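You operate a simulated robot arm through the tools that you are given. There is no shell and no other tool. Be economical: measure what you need, move in short steps, check, and stop when the job is done.

You run a simulated two-armed robot. Do the job below in one go: nothing can be reset, and whatever is moved stays where it is left.

## Task
Wipe up the spill on the side worktop with the dishcloth and put it back.

It is judged by the outcome, as a careful person would: the job done as asked, and still so three seconds after it is handed in. It fails if anything else is knocked over, pushed out of place, dropped, spilled or broken.

## Robot
Two 6-joint arms with two-finger parallel grippers on one trunk, on a base that drives. Base frame: it is fixed to the floor where the robot stands at the start and does not move with it; the origin is under the middle of the robot, x ahead of it, y to its left, z up; the surface under the hand at the start is at about z = 910. Readings come in mm, degrees, newtons and seconds.
The left shoulder is at the start at [-89, 177, 806], the right one opposite. With the tool pointing down near the work surface each hand reaches from about 100 to 680 mm from the robot's upright axis, wherever it stands, measured 20 degrees to its own side. Payload 1.57 kg a hand.
Tool frame (each hand has its own): the origin (TCP) lies between the finger pads and is the grasp point; the fingertips stand 30 mm ahead of it; z points along the fingers, y is the line along which they close. The gripper opens to 80 mm. The fingers are 17 mm wide and 12 mm thick; the gripper's body (40 by 82 mm) begins 80 mm behind the TCP.
Orientation is that of the tool frame in the base frame, as a unit quaternion [x, y, z, w]. With the fingers straight down and closing along the base's y, the tool's x points along the base's -x, its y along +y and its z along -z.

## Interface
- The arms move only by the tool jog_arm. It takes "left_increments", "right_increments" or both (then of equal length, played together; a hand with none holds still); each is a list of rows, each a list of 7 numbers: the shift along the base's x, y, z in units of 100 mm (1.0 is 100 mm), then the turn, a rotation vector about the base's x, y, z in units of 120 degrees (1.0 is 120 degrees), then the closure, from 0 (fully open) to 1 (shut). In form: [[dx, dy, dz, rx, ry, rz, claw], ...]. A call has 1 to 12 rows; each row is the pose to reach, as a shift and turn from the pose commanded when the call began. A call with a number of a shift or a turn outside -1 to 1 is refused whole. Rows are played at 5 a second. More than 50 mm and 8.6 degrees between two rows, or a gripper value outside its range, and nothing of the call is played. A pose out of reach is approached as far as the arm can. The call stops where the force on the tool passes 40 N (or 10 N more than at its start, if that is more) or the arm is blocked; 0.2 s more then pass. The fingers move at their own pace (about 72 mm/s each) and stop on an object; they squeeze with about 43 N. The grip force told is the motor's: it shows also when the fingers shut on nothing. Time passes only in rows, and 0.2 s behind the last, so rows that repeat a pose let the fingers close. It gives the time, the measured TCP pose, the force on the tool (base axes), the opening and the grip force at its end, in the units of the frame above (readings bear some noise), with the torque about the TCP (base axes, N m) and any sound that the robot's microphone picked up, and new pictures: "views" is both (left out), scene, wrist or none (wrist: the cameras of the hands that moved).
- Cameras (640 x 400 px; columns grow to the right, rows downward): "scene" is now at [33.5, 33.3, 1532.4]; the picture's right is [0.42, -0.91, 0.00], its down [-0.64, -0.30, -0.71] and it looks along [0.65, 0.30, -0.70] (base axes); focal length 290 px, centre (320, 200). "left" rides on the left gripper at [72, 7, -122] in its tool frame; the picture's right is [-0.09, 1.00, 0.00], its down [-0.84, -0.08, -0.54] and it looks along [-0.54, -0.05, 0.84] (tool axes); focal length 238 px, centre (320, 200). "right" rides on the right gripper at [72, -7, -122] in its tool frame; the picture's right is [0.09, 1.00, 0.00], its down [-0.84, 0.08, -0.54] and it looks along [-0.54, 0.05, 0.84] (tool axes); focal length 238 px, centre (320, 200).
- lift_body(by): slides the trunk up (or, below 0, down) by that many mm; the arms and the scene camera ride with it, the base frame stays. It gives what a move gives, with no picture.
- drive_base(legs): drives the robot by 1 to 6 legs, each [ahead, left, turn to the left] in mm, mm and degrees, along the robot's own axes; the way and the turn of a leg run together, so that a leg with both is an arc; at most 1500 mm and 180 degrees a leg. The arms and the cameras ride along, it lands a little off, and it stops where it bumps. It gives what a move gives, and a new picture of the scene camera.
- head_to(pan, tilt): turns the head with the scene camera to pan (to the left, within 143 degrees either way) and tilt (down, from -29 to 69), counted from straight ahead of the robot. It gives what a move gives, and a new picture of the scene camera.
- probe_pixels(camera, pixels): for up to 12 pixels [column, row] of the newest picture of that camera ("zoom" is the newest enlarged one), the place [x, y, z] in the base frame of the surface seen there, good to about 2 mm. No time passes.
- enlarge(camera, box): a new picture of the part [left, top, right, bottom] of that camera's present view, enlarged. No time passes.
- finish_job(): hands the job in; it is judged then, once.

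Go step by step. Measure first, check grasps and placings, and put right what went wrong. The budget is 80 turns and 260 pictures, counting those below and the enlarged ones. Unless the task says otherwise, let go and move clear before handing in, and close with one line.

The tools are called after "Request:" as a command line: name --argument value ..., lists and objects as JSON in quotes. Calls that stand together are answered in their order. jog_arm: Moves the arms, as the interface text tells. Its arguments: {"type":"object","properties":{"left_increments":{"type":"array"},"right_increments":{"type":"array"},"views":{"type":"string","enum":["both","scene","wrist","none"]}},"required":[]} The other tools are called the same way: lift_body (by) slides the trunk up or down; drive_base (legs) drives the base; head_to (pan, tilt) turns the head that bears the scene camera; probe_pixels (camera, pixels) gives the place of the surface under pixels of a picture; enlarge (camera, box) takes an enlarged picture of a part of a camera's view; finish_job () hands the job in.

At the start:

```text
time_s: 0.0
left_position: [327.3, 486.3, 1136.3]
left_orientation: [0.0, 1.0, 0.0, -0.001]
left_force: [0.8, 0.2, -0.2]
left_ft_torque: [0.01, 0.0, -0.02]
left_grip_width: 79.8
left_grasp_force: 0.0
right_position: [412.6, 13.5, 1186.4]
right_orientation: [0.0, 1.0, 0.0, 0.001]
right_force: [0.0, 0.2, -0.1]
right_ft_torque: [0.04, -0.02, -0.01]
right_grip_width: 80.3
right_grasp_force: 0.1
trunk travel left (down, up): [-250.0, 78.0]
robot x, y, heading: [-5.2, 1.8, -0.2]
head pan, tilt: [25.0, 44.6]
```

scene: 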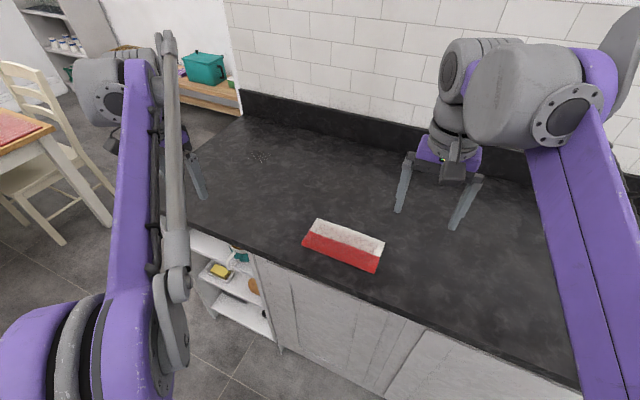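
right: 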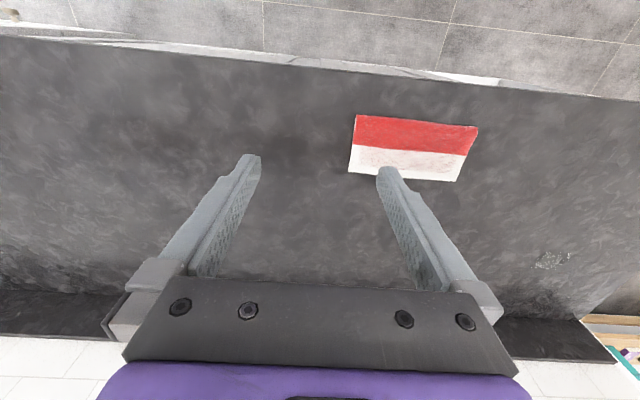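
left: 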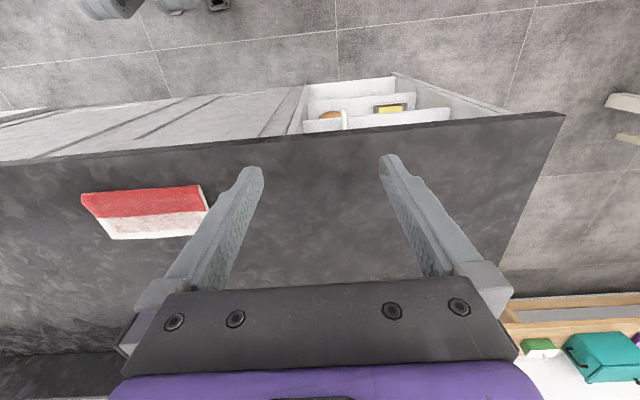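

The picture shows a red/white object at (343,245), a speckled patch near (260,157), and an open shelf with items at (230,265). I'll enlarge these to identify them.

Request:
enlarge --camera "scene" --box '[280, 200, 400, 280]'

Request:
enlarge --camera "scene" --box '[180, 130, 300, 205]'

Request:
enlarge --camera "scene" --box '[180, 230, 290, 340]'

Request:
enlarge --camera "scene" --box '[0, 0, 250, 150]'

Request:
probe_pixels --camera "scene" --pixels '[[318, 222], [384, 241], [377, 270], [304, 243], [345, 235], [340, 250], [260, 157], [246, 154], [272, 162], [200, 68], [215, 95], [350, 210]]'

```text
5.00 times, centred on (340, 240) of scene
```

zoom: 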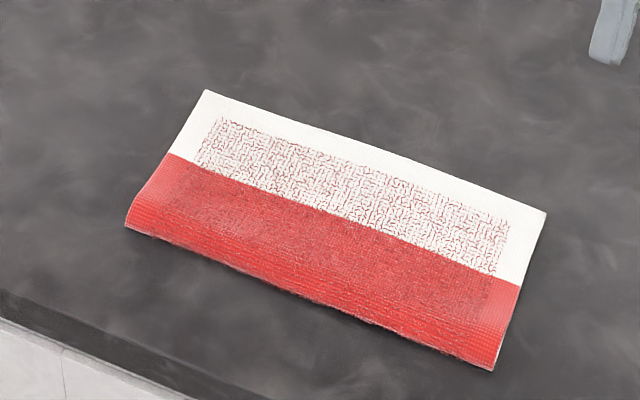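

```text
5.33 times, centred on (240, 168) of scene
```

zoom: 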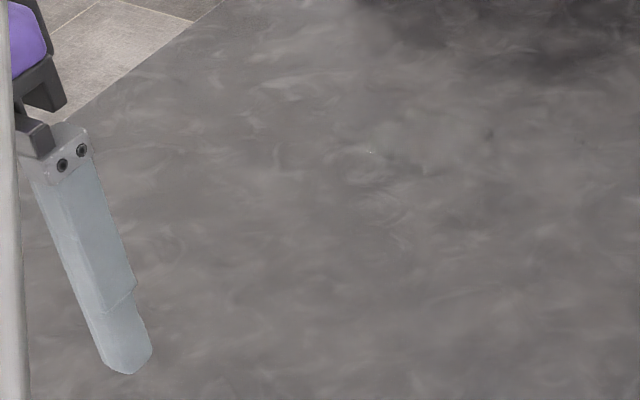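

```text
3.64 times, centred on (235, 285) of scene
```

zoom: 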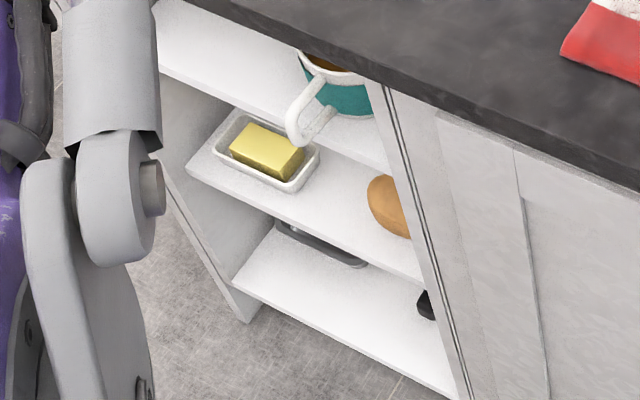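

```text
2.56 times, centred on (125, 75) of scene
```

zoom: 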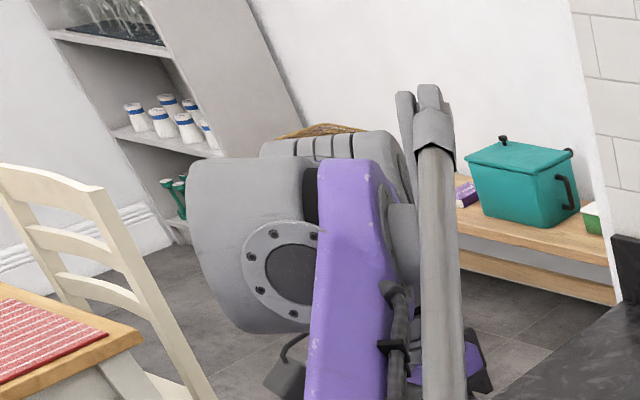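

```text
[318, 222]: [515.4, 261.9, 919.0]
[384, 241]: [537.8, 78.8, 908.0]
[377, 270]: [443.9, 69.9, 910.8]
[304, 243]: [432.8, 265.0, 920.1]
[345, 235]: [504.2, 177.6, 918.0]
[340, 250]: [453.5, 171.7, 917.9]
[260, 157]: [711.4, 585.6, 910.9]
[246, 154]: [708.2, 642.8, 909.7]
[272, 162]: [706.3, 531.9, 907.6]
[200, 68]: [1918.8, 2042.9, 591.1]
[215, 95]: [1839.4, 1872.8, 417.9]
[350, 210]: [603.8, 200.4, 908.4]
```

The red/white object is a folded dishcloth (about 85 x 190 mm, 9 mm thick) on this worktop; the speckle at (260,157) looks like stone texture. I'll look right and left for a side worktop with a spill.

Request:
head_to --pan -60 --tilt 35

Request:
head_to --pan -130 --tilt 30

Request:
head_to --pan 120 --tilt 30

Request:
head_to --pan 60 --tilt 35

```text
time_s: 1.6
left_position: [327.2, 485.8, 1137.1]
left_orientation: [0.0, 1.0, 0.0, 0.0]
left_force: [0.2, -0.2, 1.1]
left_ft_torque: [-0.03, 0.0, 0.03]
left_grip_width: 79.8
left_grasp_force: 0.0
right_position: [412.2, 14.0, 1186.0]
right_orientation: [0.0, 1.0, 0.0, 0.0]
right_force: [-0.1, -0.3, -0.6]
right_ft_torque: [0.02, 0.0, 0.01]
right_grip_width: 79.7
right_grasp_force: 0.1
trunk travel left (down, up): [-250.0, 78.0]
robot x, y, heading: [-0.4, 0.6, -0.0]
head pan, tilt: [-60.0, 35.0]
```

scene: 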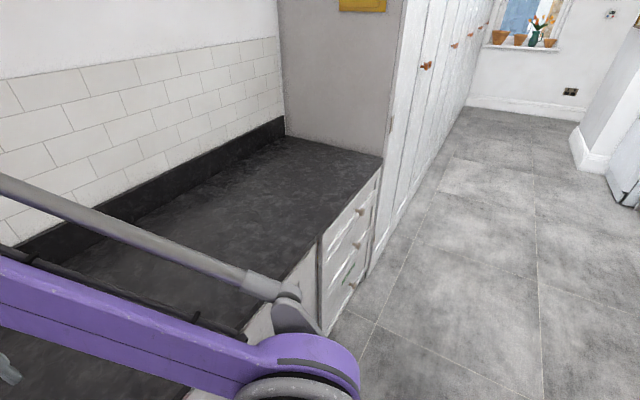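

```text
time_s: 3.0
left_position: [328.3, 485.8, 1136.0]
left_orientation: [0.0, 1.0, 0.0, -0.001]
left_force: [-0.4, 0.2, 0.6]
left_ft_torque: [-0.01, 0.0, 0.01]
left_grip_width: 79.8
left_grasp_force: 0.0
right_position: [413.0, 14.3, 1186.9]
right_orientation: [0.0, 1.0, 0.0, 0.0]
right_force: [-0.5, -0.6, -0.4]
right_ft_torque: [0.02, -0.01, 0.03]
right_grip_width: 80.0
right_grasp_force: 0.0
trunk travel left (down, up): [-250.0, 78.0]
robot x, y, heading: [-0.3, -2.1, 0.2]
head pan, tilt: [-130.0, 30.0]
```

scene: 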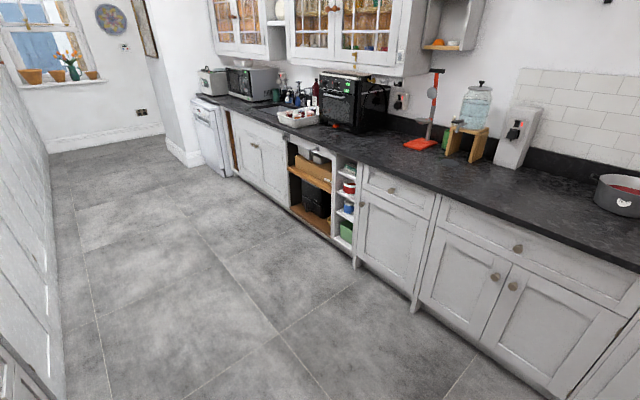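

```text
time_s: 6.5
left_position: [327.3, 485.8, 1135.9]
left_orientation: [0.001, 1.0, 0.0, 0.001]
left_force: [0.0, 0.7, 0.1]
left_ft_torque: [0.0, 0.0, -0.01]
left_grip_width: 80.2
left_grasp_force: 0.0
right_position: [413.2, 13.9, 1187.5]
right_orientation: [0.0, 1.0, 0.0, 0.001]
right_force: [0.3, 0.1, 0.0]
right_ft_torque: [-0.02, -0.01, -0.02]
right_grip_width: 80.0
right_grasp_force: 0.1
trunk travel left (down, up): [-250.0, 78.0]
robot x, y, heading: [0.6, -0.3, 0.2]
head pan, tilt: [120.0, 30.0]
```

scene: 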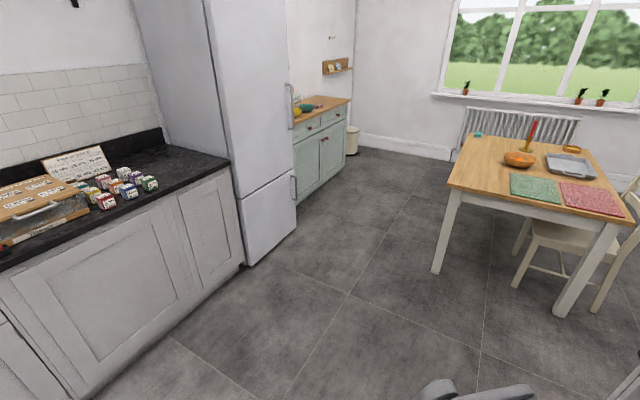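

```text
time_s: 7.8
left_position: [328.3, 486.2, 1135.9]
left_orientation: [0.0, 1.0, 0.0, 0.001]
left_force: [-0.2, 0.4, 0.3]
left_ft_torque: [0.03, -0.02, 0.02]
left_grip_width: 79.9
left_grasp_force: 0.1
right_position: [413.6, 14.9, 1186.0]
right_orientation: [0.0, 1.0, 0.0, -0.001]
right_force: [0.5, 0.9, 0.3]
right_ft_torque: [0.01, 0.0, 0.0]
right_grip_width: 80.0
right_grasp_force: 0.0
trunk travel left (down, up): [-250.0, 78.0]
robot x, y, heading: [1.4, 2.8, -0.1]
head pan, tilt: [60.0, 35.0]
```

scene: 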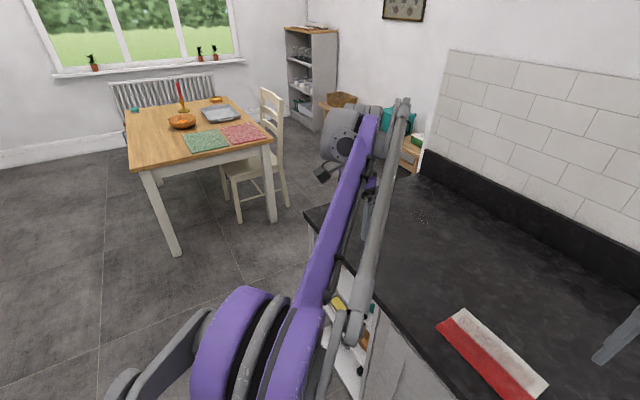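

The speckled patch shows again at (420,215), at a fixed place on this worktop. I'll enlarge it.

Request:
enlarge --camera "scene" --box '[380, 185, 460, 235]'

Request:
enlarge --camera "right" --box '[490, 210, 620, 291]'

Request:
probe_pixels --camera "scene" --pixels '[[420, 215], [411, 211], [429, 219], [421, 209], [418, 221], [440, 230]]'

Request:
probe_pixels --camera "right" --pixels '[[550, 258], [535, 265], [575, 253], [555, 250]]'

```text
8.00 times, centred on (420, 210) of scene
```

zoom: 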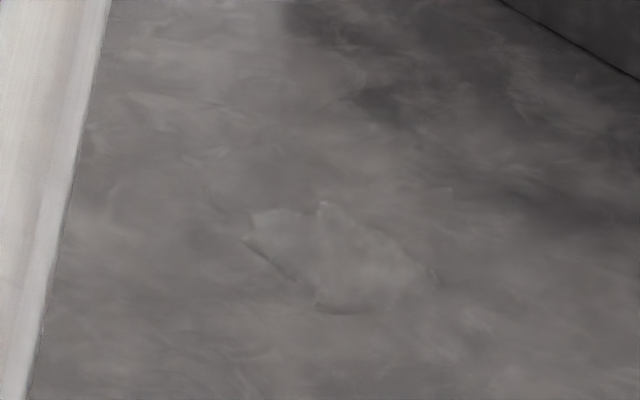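

```text
4.92 times, centred on (555, 250) of right
```

zoom: 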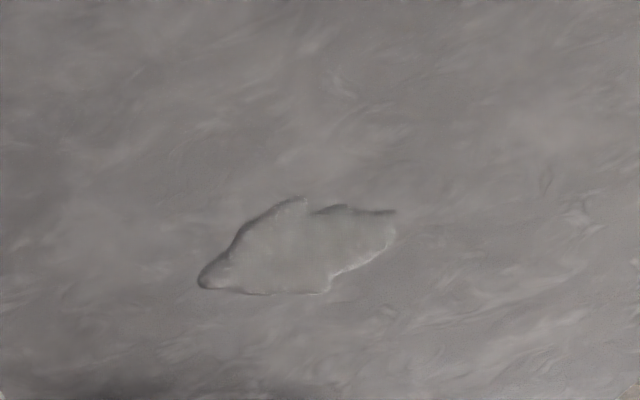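

```text
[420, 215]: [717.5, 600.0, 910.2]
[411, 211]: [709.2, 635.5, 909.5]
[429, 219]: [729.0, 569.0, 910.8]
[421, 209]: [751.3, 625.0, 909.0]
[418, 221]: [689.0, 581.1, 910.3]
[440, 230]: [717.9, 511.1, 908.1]
```

```text
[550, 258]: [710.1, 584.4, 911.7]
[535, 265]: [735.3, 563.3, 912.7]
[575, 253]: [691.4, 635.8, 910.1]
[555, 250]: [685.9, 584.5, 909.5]
```

There is a clear puddle at about (710,600), y≈560–635, x≈685–745. Now I'll measure the cloth shape and the counter's front edge.

Request:
head_to --pan 20 --tilt 58

Request:
enlarge --camera "left" --box '[70, 170, 230, 270]'

Request:
probe_pixels --camera "zoom" --pixels '[[60, 120], [300, 90], [520, 80], [100, 180], [320, 160], [530, 140], [130, 230], [340, 220], [530, 200], [170, 270], [530, 250], [320, 320]]'

```text
time_s: 8.9
left_position: [326.6, 486.1, 1136.3]
left_orientation: [0.0, 1.0, 0.0, 0.0]
left_force: [0.5, -0.8, -0.9]
left_ft_torque: [-0.01, 0.01, -0.02]
left_grip_width: 80.0
left_grasp_force: 0.0
right_position: [413.4, 13.6, 1186.5]
right_orientation: [0.0, 1.0, 0.0, 0.0]
right_force: [-0.3, -0.2, -0.3]
right_ft_torque: [-0.02, 0.0, 0.0]
right_grip_width: 79.9
right_grasp_force: 0.1
trunk travel left (down, up): [-250.0, 78.0]
robot x, y, heading: [-2.0, -0.3, 0.2]
head pan, tilt: [20.0, 58.0]
```

scene: 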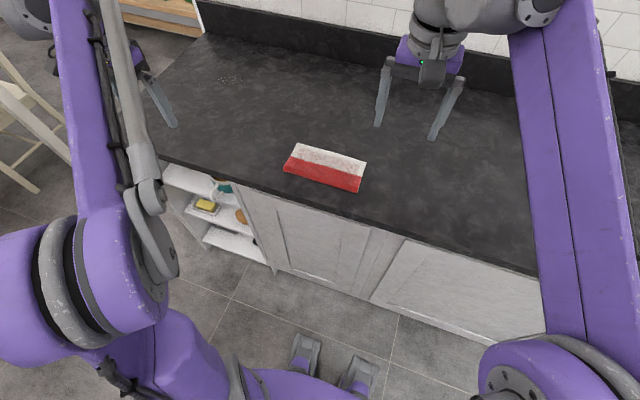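

```text
4.00 times, centred on (150, 220) of left
```

zoom: 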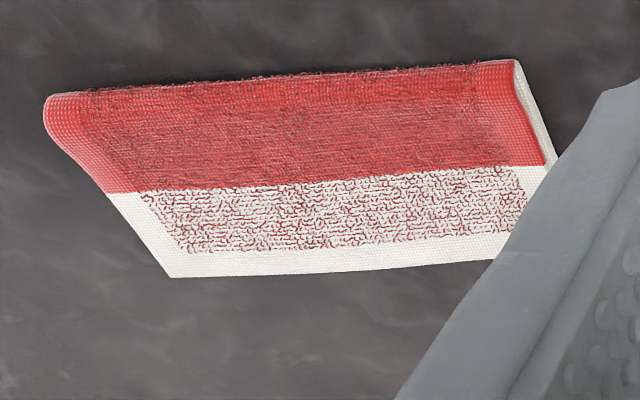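

```text
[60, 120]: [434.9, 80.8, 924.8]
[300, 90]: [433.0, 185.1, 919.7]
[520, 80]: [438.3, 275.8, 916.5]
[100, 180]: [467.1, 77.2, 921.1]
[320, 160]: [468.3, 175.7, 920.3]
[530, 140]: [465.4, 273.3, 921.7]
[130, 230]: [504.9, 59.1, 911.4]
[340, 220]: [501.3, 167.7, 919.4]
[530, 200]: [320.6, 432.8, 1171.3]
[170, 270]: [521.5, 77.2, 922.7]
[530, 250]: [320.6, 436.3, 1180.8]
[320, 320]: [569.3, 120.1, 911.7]
```

The cloth spans x≈428–528, y≈75–277, top at z≈920; too wide to straddle with 80 mm. I'll measure how close the counter front edge is, and the front hem's shape.

Request:
enlarge --camera "scene" --box '[260, 130, 390, 211]'

Request:
probe_pixels --camera "scene" --pixels '[[280, 190], [283, 198], [350, 220], [270, 190], [420, 240], [180, 166], [160, 160], [205, 40], [305, 360], [300, 270], [220, 190], [440, 140]]'

```text
4.92 times, centred on (325, 170) of scene
```

zoom: 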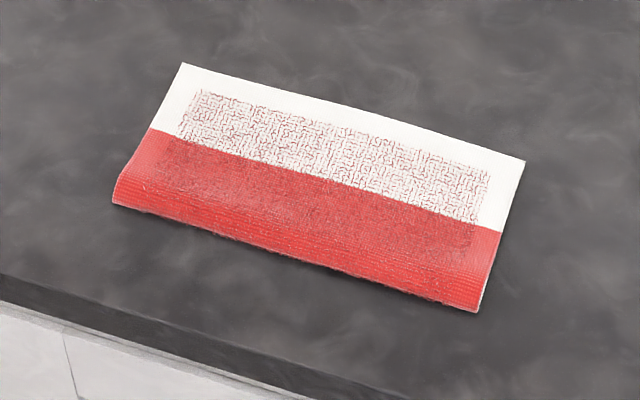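

```text
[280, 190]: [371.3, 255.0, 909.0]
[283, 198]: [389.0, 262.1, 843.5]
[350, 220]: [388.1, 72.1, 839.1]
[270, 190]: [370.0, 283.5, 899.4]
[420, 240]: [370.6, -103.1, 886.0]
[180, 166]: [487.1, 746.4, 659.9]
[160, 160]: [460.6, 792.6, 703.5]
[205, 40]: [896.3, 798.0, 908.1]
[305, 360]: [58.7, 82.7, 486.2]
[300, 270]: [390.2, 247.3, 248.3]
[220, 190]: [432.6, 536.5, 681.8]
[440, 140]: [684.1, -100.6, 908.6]
```

Counter edge is at x=370 and z=909, so the cloth sits 58 mm in from it. I'll bring the left hand over the cloth's middle and first try a top pinch.

Request:
jog_arm --left_increments '[[0.2, -0.35, 0, 0, 0, 0, 0], [0.4, -0.7, 0, 0, 0, 0, 0.2], [0.5, -1, 0, 0, 0, 0, 0.4]]' --views "none"

Request:
jog_arm --left_increments '[[0.2, -0.35, -0.1, 0, 0, 0, 0.4], [0.4, -0.7, -0.2, 0, 0, 0, 0.4], [0.5, -1, -0.4, 0, 0, 0, 0.4]]' --views "none"

Request:
jog_arm --left_increments '[[0.2, -0.35, -0.1, 0, 0, 0, 0.4], [0.4, -0.7, -0.4, 0, 0, 0, 0.4], [0.5, -1, -0.8, 0, 0, 0, 0.4]]' --views "both"

```text
time_s: 9.7
left_position: [378.8, 385.2, 1136.3]
left_orientation: [0.0, 1.0, 0.0, 0.0]
left_force: [0.1, -0.2, 0.6]
left_ft_torque: [0.02, -0.01, 0.05]
left_grip_width: 48.2
left_grasp_force: 0.0
right_position: [414.2, 12.9, 1187.0]
right_orientation: [0.0, 1.0, -0.001, 0.001]
right_force: [0.7, 0.0, 0.2]
right_ft_torque: [0.01, -0.02, 0.02]
right_grip_width: 80.1
right_grasp_force: 0.0
trunk travel left (down, up): [-250.0, 78.0]
robot x, y, heading: [-0.4, 1.5, 0.1]
head pan, tilt: [20.0, 58.0]
```

```text
time_s: 10.5
left_position: [428.3, 283.6, 1095.3]
left_orientation: [0.001, 1.0, 0.001, -0.001]
left_force: [0.3, 0.1, 0.1]
left_ft_torque: [-0.01, -0.02, 0.01]
left_grip_width: 48.0
left_grasp_force: 0.0
right_position: [413.9, 12.9, 1187.2]
right_orientation: [0.001, 1.0, -0.001, 0.001]
right_force: [-0.6, -0.4, -0.2]
right_ft_torque: [0.02, 0.01, 0.02]
right_grip_width: 79.7
right_grasp_force: 0.1
trunk travel left (down, up): [-250.0, 78.0]
robot x, y, heading: [-1.4, 1.2, 0.1]
head pan, tilt: [20.0, 58.0]
```

```text
refused: row 2 steps farther than a row can; nothing moved
```

Request:
jog_arm --left_increments '[[0.2, -0.35, -0.2, 0, 0, 0, 0.4], [0.4, -0.7, -0.4, 0, 0, 0, 0.4], [0.5, -1, -0.7, 0, 0, 0, 0.4], [0.5, -1.0, -1, 0, 0, 0, 0.4]]' --views "both"

```text
time_s: 11.5
left_position: [477.0, 186.9, 995.9]
left_orientation: [0.0, 1.0, 0.0, 0.0]
left_force: [0.5, -0.5, -0.3]
left_ft_torque: [0.0, 0.0, 0.06]
left_grip_width: 48.1
left_grasp_force: 0.1
right_position: [413.3, 14.7, 1185.5]
right_orientation: [0.0, 1.0, 0.0, 0.0]
right_force: [0.0, 0.3, 0.1]
right_ft_torque: [0.03, -0.02, 0.01]
right_grip_width: 79.7
right_grasp_force: 0.0
trunk travel left (down, up): [-250.0, 78.0]
robot x, y, heading: [-0.6, 4.5, 0.2]
head pan, tilt: [20.0, 58.0]
```

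scene: 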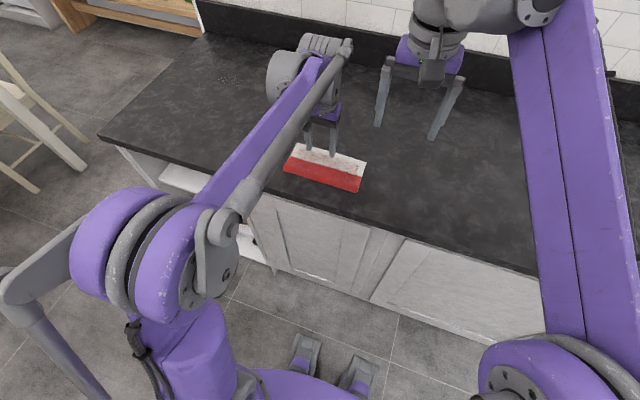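
left: 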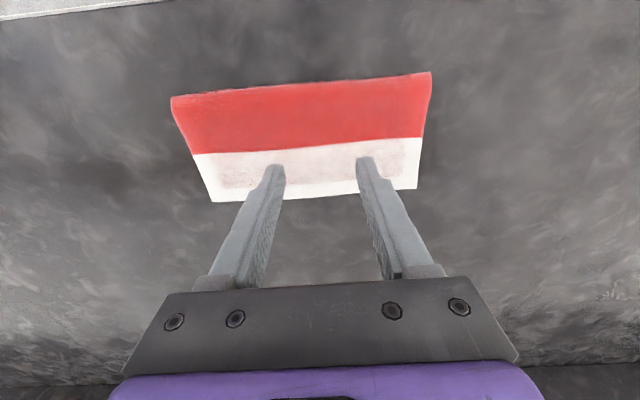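

The fingertips are above the cloth's middle at z≈966 (TCP 996). I'll lower until they lightly touch the cloth and close.

Request:
jog_arm --left_increments '[[0, -0.1, -0.25, 0, 0, 0, 0.4], [0, -0.1, -0.42, 0, 0, 0, 0.4], [0, -0.1, -0.5, 0, 0, 0, 0.4]]' --views "wrist"

```text
time_s: 12.3
left_position: [478.0, 175.1, 947.0]
left_orientation: [0.0, 1.0, 0.0, 0.0]
left_force: [0.4, 1.2, 4.1]
left_ft_torque: [0.02, -0.02, 0.01]
left_grip_width: 47.7
left_grasp_force: 0.1
right_position: [413.3, 13.5, 1186.1]
right_orientation: [0.0, 1.0, 0.0, 0.001]
right_force: [0.5, 0.5, -0.5]
right_ft_torque: [0.0, 0.03, -0.01]
right_grip_width: 80.0
right_grasp_force: 0.1
trunk travel left (down, up): [-250.0, 78.0]
robot x, y, heading: [0.9, 1.9, -0.2]
head pan, tilt: [20.0, 58.0]
```

left: 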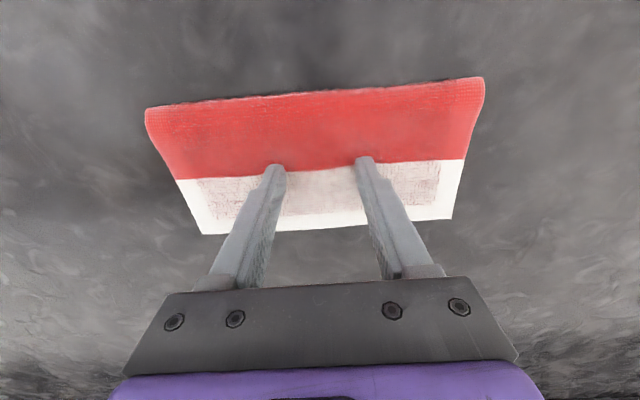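

Contact reads 4 N at TCP z=947. I'll press slightly more and close to gather a fold.

Request:
jog_arm --left_increments '[[0, 0, -0.03, 0, 0, 0, 0.4], [0, 0, -0.03, 0, 0, 0, 0.6], [0, 0, -0.03, 0, 0, 0, 0.8], [0, 0, -0.03, 0, 0, 0, 1], [0, 0, -0.03, 0, 0, 0, 1]]' --views "wrist"

```text
time_s: 13.5
left_position: [476.1, 175.9, 946.0]
left_orientation: [0.0, 1.0, 0.001, 0.001]
left_force: [0.5, 1.8, 27.3]
left_ft_torque: [0.08, 0.02, -0.02]
left_grip_width: 9.3
left_grasp_force: 27.9
right_position: [411.4, 13.2, 1186.7]
right_orientation: [0.001, 1.0, 0.0, 0.001]
right_force: [0.9, -0.6, 0.5]
right_ft_torque: [0.03, 0.03, -0.04]
right_grip_width: 80.1
right_grasp_force: 0.0
trunk travel left (down, up): [-250.0, 78.0]
robot x, y, heading: [-1.0, -0.8, -0.1]
head pan, tilt: [20.0, 58.0]
```

left: 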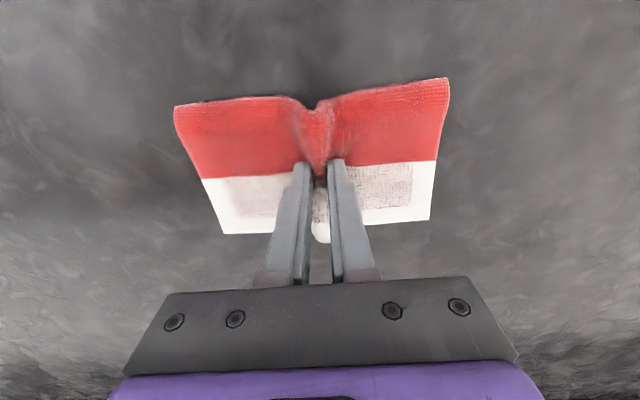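

The cloth is deformable and a fold gathered, with the grip stopped at 9.3 mm. I'll hold the squeeze a moment and lift.

Request:
jog_arm --left_increments '[[0, 0, 0, 0, 0, 0, 1], [0, 0, 0.1, 0, 0, 0, 1], [0, 0, 0.3, 0, 0, 0, 1], [0, 0, 0.6, 0, 0, 0, 1], [0, 0, 1, 0, 0, 0, 1]]' --views "both"

```text
time_s: 14.7
left_position: [476.0, 174.2, 1045.5]
left_orientation: [0.001, 1.0, -0.001, 0.0]
left_force: [-0.3, 0.1, 1.1]
left_ft_torque: [0.01, -0.01, -0.03]
left_grip_width: 8.3
left_grasp_force: 27.2
right_position: [413.5, 13.1, 1186.3]
right_orientation: [0.0, 1.0, 0.0, 0.001]
right_force: [0.4, -0.4, 0.3]
right_ft_torque: [-0.03, 0.05, 0.05]
right_grip_width: 79.9
right_grasp_force: 0.1
trunk travel left (down, up): [-250.0, 78.0]
robot x, y, heading: [0.2, -2.2, 0.0]
head pan, tilt: [20.0, 58.0]
```

scene: 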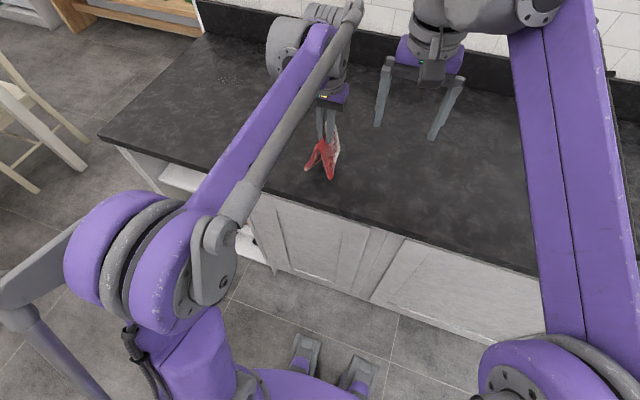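
left: 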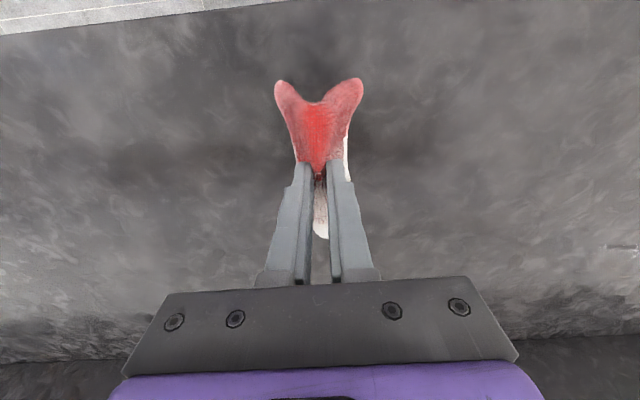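

The cloth is held securely, its ends hanging. I'll raise it a bit and check the chair's distance (35,185) before driving left.

Request:
jog_arm --left_increments '[[0, 0, 0.4, 0, 0, 0, 1], [0, 0, 0.7, 0, 0, 0, 1]]' --views "none"

Request:
probe_pixels --camera "scene" --pixels '[[80, 170], [35, 188], [8, 95], [40, 240], [305, 340], [357, 362], [250, 320]]'

Request:
head_to --pan 65 --tilt 45

```text
time_s: 15.3
left_position: [478.2, 173.8, 1112.5]
left_orientation: [-0.001, 1.0, 0.001, 0.001]
left_force: [0.1, -0.1, -0.1]
left_ft_torque: [0.03, 0.02, -0.03]
left_grip_width: 8.1
left_grasp_force: 27.8
right_position: [414.0, 13.7, 1186.1]
right_orientation: [0.0, 1.0, 0.0, 0.0]
right_force: [0.4, 0.2, -0.4]
right_ft_torque: [-0.05, -0.03, 0.03]
right_grip_width: 79.6
right_grasp_force: 0.2
trunk travel left (down, up): [-250.0, 78.0]
robot x, y, heading: [0.2, 1.6, 0.1]
head pan, tilt: [20.0, 58.0]
```

```text
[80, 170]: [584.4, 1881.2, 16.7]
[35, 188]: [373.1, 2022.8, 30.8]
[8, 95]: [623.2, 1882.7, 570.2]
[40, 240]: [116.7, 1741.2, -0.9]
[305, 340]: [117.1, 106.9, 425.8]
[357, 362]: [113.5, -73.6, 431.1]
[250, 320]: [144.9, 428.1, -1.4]
```

```text
time_s: 16.4
left_position: [479.0, 175.1, 1114.1]
left_orientation: [0.001, 1.0, 0.0, -0.001]
left_force: [-0.3, 0.4, -0.5]
left_ft_torque: [-0.06, 0.01, -0.03]
left_grip_width: 8.2
left_grasp_force: 26.8
right_position: [413.5, 13.2, 1186.2]
right_orientation: [0.0, 1.0, 0.0, 0.0]
right_force: [-0.1, 0.3, 0.9]
right_ft_torque: [-0.03, 0.01, 0.01]
right_grip_width: 80.4
right_grasp_force: 0.0
trunk travel left (down, up): [-250.0, 78.0]
robot x, y, heading: [3.6, 1.6, 0.1]
head pan, tilt: [65.0, 45.0]
```

scene: 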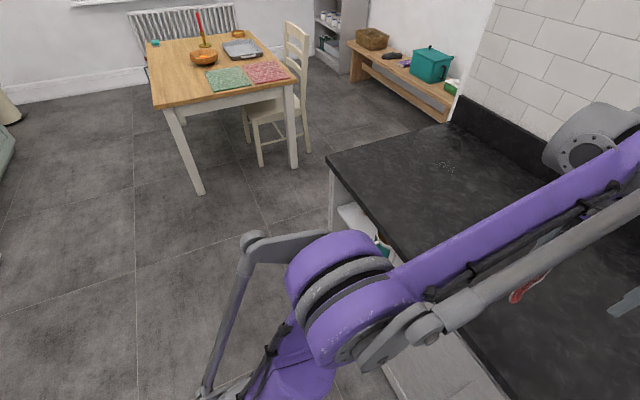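

Chair and table are over a metre away; the robot's front hardware at x≈117 leaves room ahead. Driving left 400 mm, then ahead 110 mm.

Request:
drive_base --legs '[[0, 400, 0], [110, 0, 0]]'

Request:
head_to --pan 15 --tilt 50

```text
time_s: 21.3
left_position: [591.3, 570.6, 1112.4]
left_orientation: [0.004, 1.0, 0.0, 0.0]
left_force: [0.0, -0.6, -0.7]
left_ft_torque: [0.03, 0.03, -0.01]
left_grip_width: 8.0
left_grasp_force: 26.6
right_position: [525.6, 409.5, 1186.2]
right_orientation: [0.004, 1.0, 0.0, 0.0]
right_force: [0.8, -0.3, 0.5]
right_ft_torque: [0.0, -0.03, 0.0]
right_grip_width: 80.2
right_grasp_force: 0.0
trunk travel left (down, up): [-250.0, 78.0]
robot x, y, heading: [111.9, 397.5, -0.6]
head pan, tilt: [65.0, 45.0]
```

scene: 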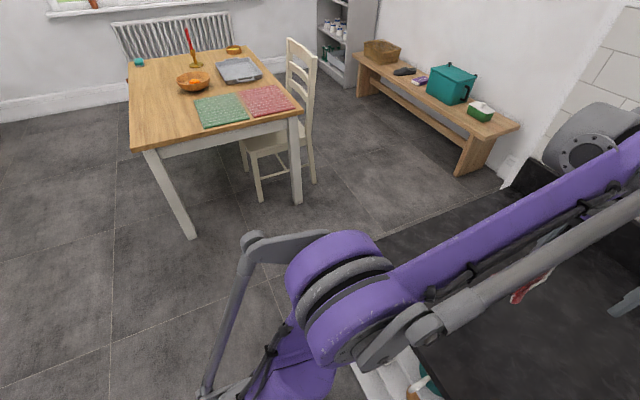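

```text
time_s: 22.4
left_position: [592.6, 570.4, 1113.5]
left_orientation: [0.003, 1.0, -0.001, 0.0]
left_force: [0.1, -0.3, -1.4]
left_ft_torque: [-0.01, 0.01, 0.02]
left_grip_width: 8.2
left_grasp_force: 27.2
right_position: [526.3, 410.4, 1185.9]
right_orientation: [0.003, 1.0, 0.0, 0.0]
right_force: [0.3, -0.7, 0.4]
right_ft_torque: [0.01, 0.01, 0.01]
right_grip_width: 80.0
right_grasp_force: 0.0
trunk travel left (down, up): [-250.0, 78.0]
robot x, y, heading: [111.0, 403.3, -0.6]
head pan, tilt: [15.0, 50.0]
```

scene: 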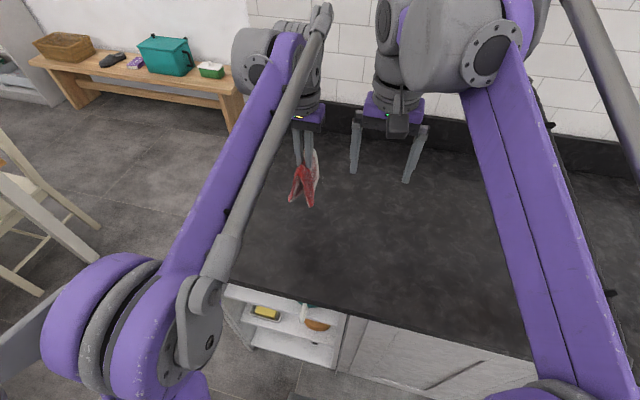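

The robot stands at (111,403). I'll move the cloth to just in front of the puddle and look with the wrist camera.

Request:
jog_arm --left_increments '[[0.2, 0, -0.3, 0, 0, 0, 1], [0.4, 0.1, -0.6, 0, 0, 0, 1], [0.4, 0.1, -0.9, 0, 0, 0, 1]]' --views "both"

Request:
enlarge --camera "right" --box '[440, 170, 640, 295]'

```text
time_s: 23.2
left_position: [632.7, 579.3, 1022.7]
left_orientation: [0.003, 1.0, -0.001, 0.0]
left_force: [-0.1, 0.3, 0.0]
left_ft_torque: [0.04, 0.03, -0.02]
left_grip_width: 7.9
left_grasp_force: 27.1
right_position: [524.4, 409.7, 1187.1]
right_orientation: [0.003, 1.0, 0.0, 0.0]
right_force: [-0.1, -1.3, -0.1]
right_ft_torque: [0.0, 0.0, -0.03]
right_grip_width: 80.2
right_grasp_force: 0.1
trunk travel left (down, up): [-250.0, 78.0]
robot x, y, heading: [111.5, 396.4, -0.3]
head pan, tilt: [15.0, 50.0]
```

scene: 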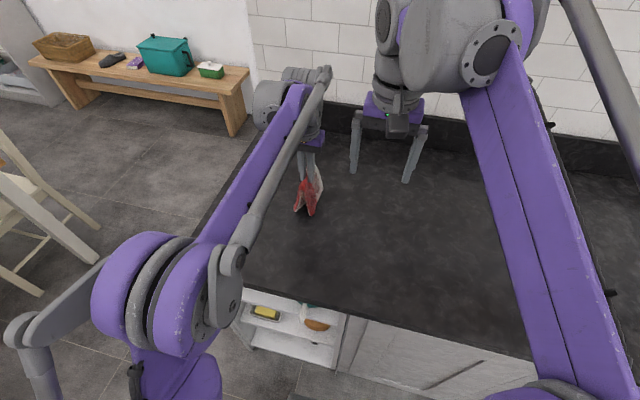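
left: 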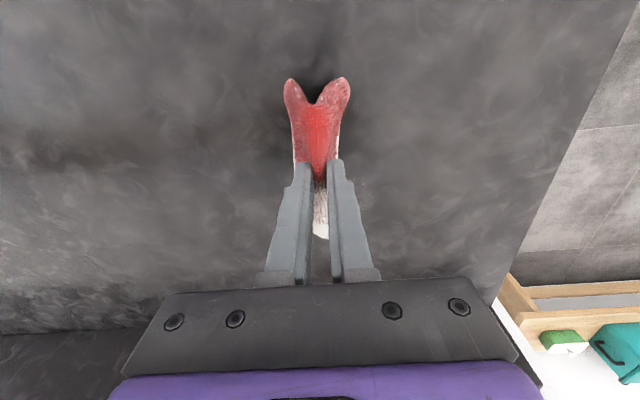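

```text
3.20 times, centred on (540, 232) of right
```

zoom: 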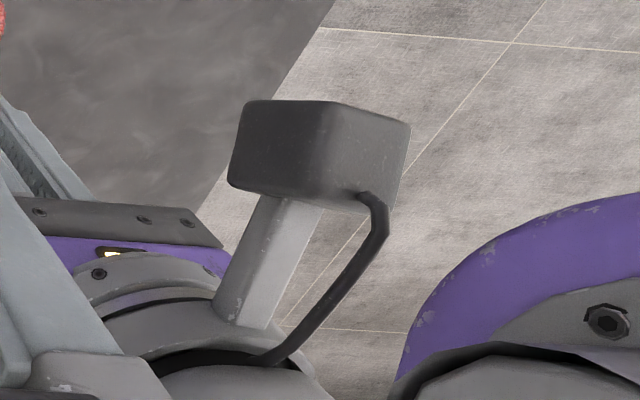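

The puddle lies just ahead of the cloth. I'll lower the cloth at about (660,598) until it spreads on the counter.

Request:
jog_arm --left_increments '[[0.2, 0.19, -0.3, 0, 0, 0, 1], [0.27, 0.19, -0.5, 0, 0, 0, 1], [0.27, 0.19, -0.65, 0, 0, 0, 1], [0.27, 0.19, -0.72, 0, 0, 0, 1]]' --views "both"

```text
time_s: 24.2
left_position: [659.3, 598.3, 953.7]
left_orientation: [0.003, 1.0, 0.0, 0.002]
left_force: [6.8, -0.1, 26.3]
left_ft_torque: [-0.34, -0.24, 0.05]
left_grip_width: 8.2
left_grasp_force: 27.2
right_position: [524.5, 410.2, 1188.0]
right_orientation: [0.004, 1.0, -0.001, 0.001]
right_force: [-0.7, 0.0, -0.2]
right_ft_torque: [-0.01, 0.01, 0.01]
right_grip_width: 79.8
right_grasp_force: 0.0
trunk travel left (down, up): [-250.0, 78.0]
robot x, y, heading: [111.8, 399.9, -0.4]
head pan, tilt: [15.0, 50.0]
```

scene: 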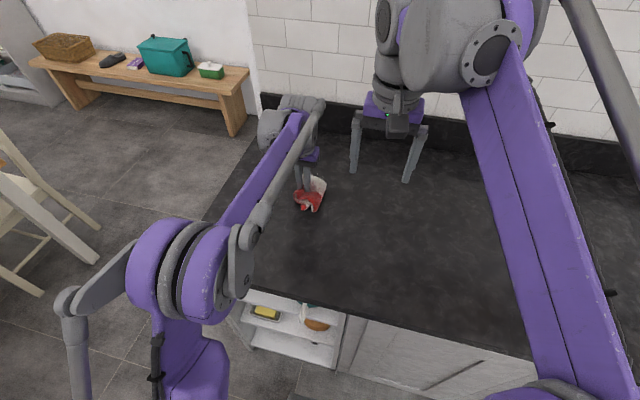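
left: 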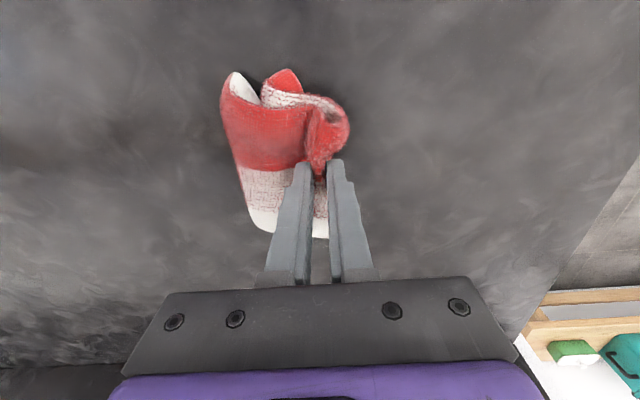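

The cloth is bunched under the fingers and pressing with 26 N. I'll wipe back and forth across the puddle, x 660–745 at several y lanes.

Request:
jog_arm --left_increments '[[0.2, 0, 0.01, 0, 0, 0, 1], [0.5, 0, 0.01, 0, 0, 0, 1], [0.8, 0, 0.01, 0, 0, 0, 1], [0.8, 0.25, 0.01, 0, 0, 0, 1], [0.5, 0.25, 0.01, 0, 0, 0, 1], [0.2, 0.25, 0.01, 0, 0, 0, 1], [0.2, 0.5, 0.01, 0, 0, 0, 1], [0.5, 0.5, 0.01, 0, 0, 0, 1], [0.8, 0.5, 0.01, 0, 0, 0, 1]]' --views "both"

```text
time_s: 26.2
left_position: [735.5, 647.2, 953.4]
left_orientation: [0.003, 1.0, 0.0, 0.002]
left_force: [-7.0, 0.3, 21.8]
left_ft_torque: [-0.24, 0.22, -0.12]
left_grip_width: 8.1
left_grasp_force: 27.0
right_position: [523.4, 409.8, 1186.1]
right_orientation: [0.003, 1.0, 0.0, 0.0]
right_force: [0.5, -0.9, 0.0]
right_ft_torque: [0.02, 0.02, -0.05]
right_grip_width: 79.9
right_grasp_force: 0.0
trunk travel left (down, up): [-250.0, 78.0]
robot x, y, heading: [113.7, 399.9, -0.3]
head pan, tilt: [15.0, 50.0]
```

scene: 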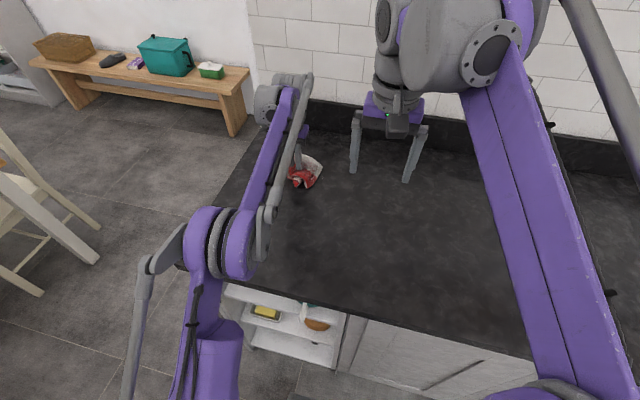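
left: 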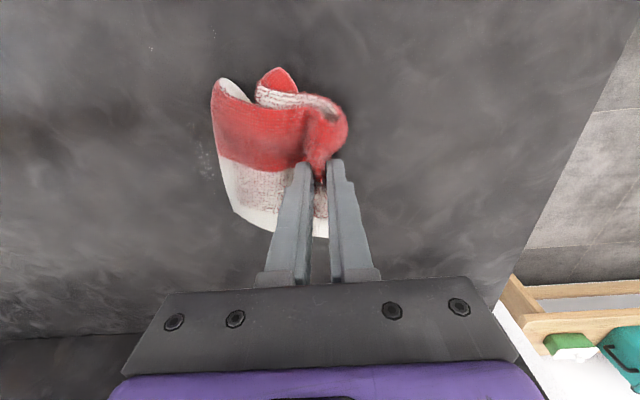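

Some remnants show left of the cloth at (207,160) and (150,48). I'll locate them and continue wiping toward smaller y.

Request:
probe_pixels --camera "left" --pixels '[[207, 160], [200, 145], [208, 175], [150, 48], [230, 190], [320, 150]]'

Request:
enlarge --camera "left" --box '[100, 20, 340, 170]'

Request:
jog_arm --left_increments '[[0, -0.25, 0, 0, 0, 0, 1], [0, -0.5, 0, 0, 0, 0, 1], [0, -0.8, 0, 0, 0, 0, 1], [-0.25, -0.8, 0, 0, 0, 0, 1], [-0.25, -0.5, 0, 0, 0, 0, 1], [-0.25, -0.25, 0, 0, 0, 0, 1], [-0.25, 0, 0, 0, 0, 0, 1], [-0.5, 0, 0, 0, 0, 0, 1], [-0.5, -0.3, 0, 0, 0, 0, 1], [-0.5, -0.6, 0, 0, 0, 0, 1], [-0.5, -0.9, 0, 0, 0, 0, 1]]' --views "both"

```text
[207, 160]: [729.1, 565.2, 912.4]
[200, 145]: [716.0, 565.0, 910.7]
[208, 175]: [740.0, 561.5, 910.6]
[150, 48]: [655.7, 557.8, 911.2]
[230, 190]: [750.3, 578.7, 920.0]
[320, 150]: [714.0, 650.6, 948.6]
```

```text
2.67 times, centred on (220, 95) of left
```

zoom: 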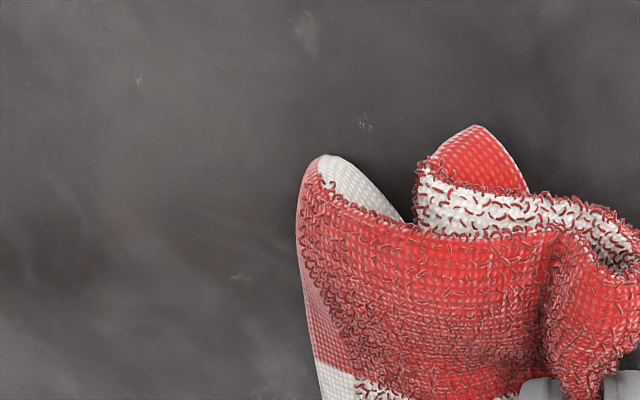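

```text
time_s: 28.6
left_position: [686.8, 559.5, 953.4]
left_orientation: [0.004, 1.0, 0.0, 0.0]
left_force: [-0.3, 6.3, 22.0]
left_ft_torque: [0.0, 0.03, -0.04]
left_grip_width: 8.0
left_grasp_force: 27.1
right_position: [523.7, 410.5, 1187.0]
right_orientation: [0.003, 1.0, 0.001, 0.0]
right_force: [0.3, 0.0, 1.2]
right_ft_torque: [0.01, -0.05, 0.01]
right_grip_width: 79.9
right_grasp_force: 0.1
trunk travel left (down, up): [-250.0, 78.0]
robot x, y, heading: [111.7, 399.6, -0.5]
head pan, tilt: [15.0, 50.0]
```

scene: 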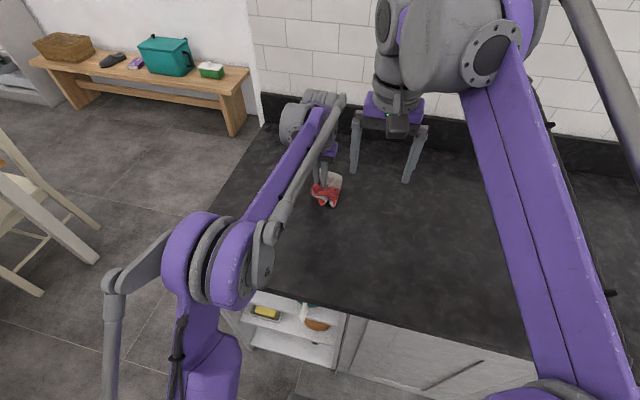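
left: 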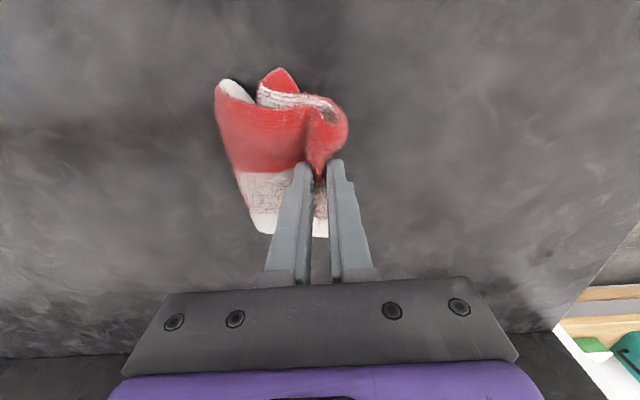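

The patch looks mostly gone; small droplets were spread, e.g. at (656,558). I'll do a second, wider pass toward the front.

Request:
jog_arm --left_increments '[[-0.3, 0, 0, 0, 0, 0, 1], [-0.6, 0, 0, 0, 0, 0, 1], [-0.6, 0.35, 0, 0, 0, 0, 1], [-0.6, 0.7, 0, 0, 0, 0, 1], [-0.3, 0.9, 0, 0, 0, 0, 1], [-0.3, 0.5, 0, 0, 0, 0, 1], [-0.3, 0.1, 0, 0, 0, 0, 1], [-0.3, -0.3, 0, 0, 0, 0, 1], [0, -0.3, 0, 0, 0, 0, 1], [0.3, -0.3, 0, 0, 0, 0, 1], [0.5, -0.1, 0, 0, 0, 0, 1], [0.5, 0.3, 0, 0, 0, 0, 1]]' --views "none"

Request:
jog_arm --left_increments '[[0, 0.3, 0, 0, 0, 0, 1], [0, 0.6, 0, 0, 0, 0, 1], [-0.3, 0.6, 0, 0, 0, 0, 1], [-0.3, 0.2, 0, 0, 0, 0, 1], [-0.3, -0.2, 0, 0, 0, 0, 1], [-0.6, -0.2, 0, 0, 0, 0, 1], [-0.6, 0.2, 0, 0, 0, 0, 1], [-0.6, 0.6, 0, 0, 0, 0, 1], [-0.9, 0.3, 0.02, 0, 0, 0, 1], [-0.9, 0, 0.3, 0, 0, 0, 1], [-0.9, -0.3, 0.7, 0, 0, 0, 1], [-0.9, -0.5, 1, 0, 0, 0, 1]]' --views "both"

```text
time_s: 31.2
left_position: [737.2, 589.8, 954.9]
left_orientation: [0.005, 1.0, 0.0, 0.002]
left_force: [1.8, -4.4, 17.0]
left_ft_torque: [-0.33, -0.08, -0.02]
left_grip_width: 8.2
left_grasp_force: 27.1
right_position: [524.3, 409.4, 1186.8]
right_orientation: [0.003, 1.0, -0.001, 0.002]
right_force: [-0.1, 0.4, -1.0]
right_ft_torque: [-0.01, -0.02, 0.03]
right_grip_width: 79.9
right_grasp_force: 0.0
trunk travel left (down, up): [-250.0, 78.0]
robot x, y, heading: [112.3, 401.3, -0.7]
head pan, tilt: [15.0, 50.0]
```

```text
time_s: 33.8
left_position: [649.1, 539.3, 1052.2]
left_orientation: [0.003, 1.0, 0.001, 0.0]
left_force: [-0.7, -0.1, -0.8]
left_ft_torque: [-0.05, 0.04, -0.03]
left_grip_width: 8.3
left_grasp_force: 27.0
right_position: [526.4, 410.1, 1187.1]
right_orientation: [0.004, 1.0, 0.0, 0.0]
right_force: [1.2, -0.2, 0.2]
right_ft_torque: [-0.02, -0.02, 0.02]
right_grip_width: 79.9
right_grasp_force: 0.1
trunk travel left (down, up): [-250.0, 78.0]
robot x, y, heading: [110.7, 400.4, -0.6]
head pan, tilt: [15.0, 50.0]
```

scene: 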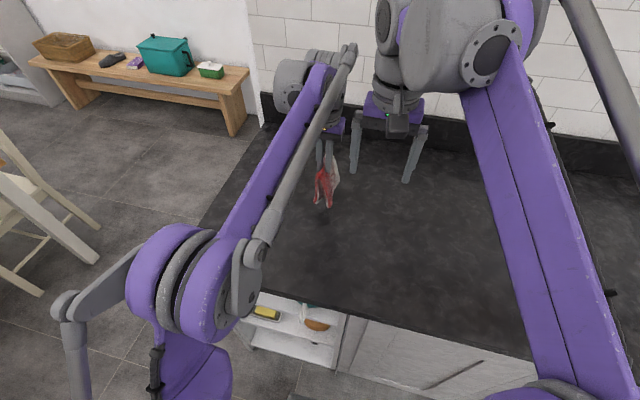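
left: 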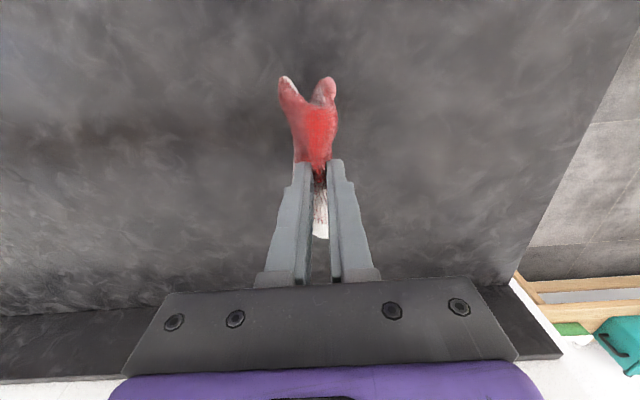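

No puddle is visible any more; I'll inspect the wiped area in enlarged views.

Request:
enlarge --camera "left" --box '[330, 60, 530, 185]'

Request:
enlarge --camera "left" --box '[120, 60, 310, 180]'

Request:
enlarge --camera "left" --box '[340, 170, 520, 282]'

Request:
enlarge --camera "scene" --box '[220, 120, 380, 220]'

```text
3.20 times, centred on (430, 122) of left
```

zoom: 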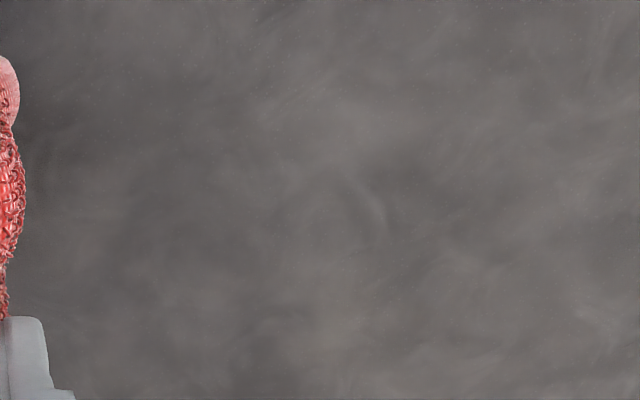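

```text
3.33 times, centred on (215, 120) of left
```

zoom: 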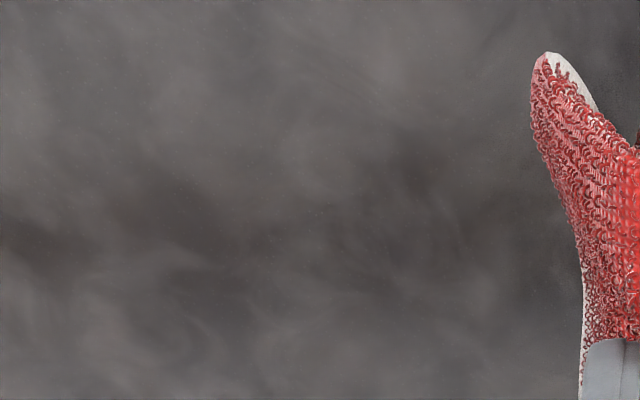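

```text
3.56 times, centred on (430, 226) of left
```

zoom: 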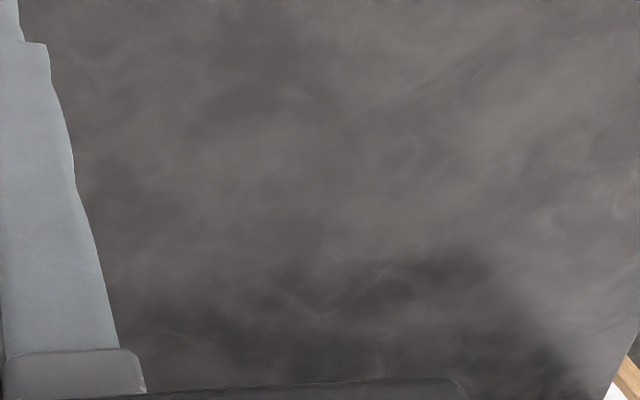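

```text
4.00 times, centred on (300, 170) of scene
```

zoom: 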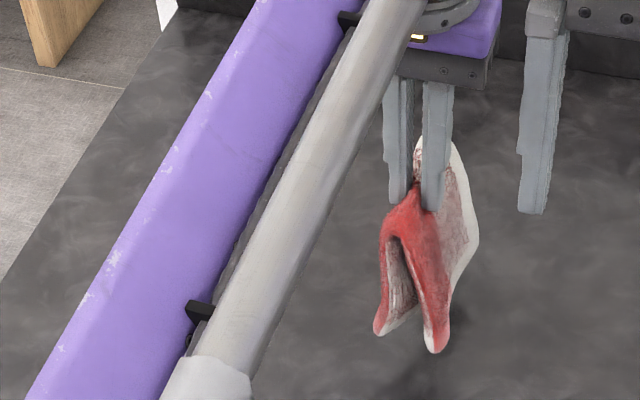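

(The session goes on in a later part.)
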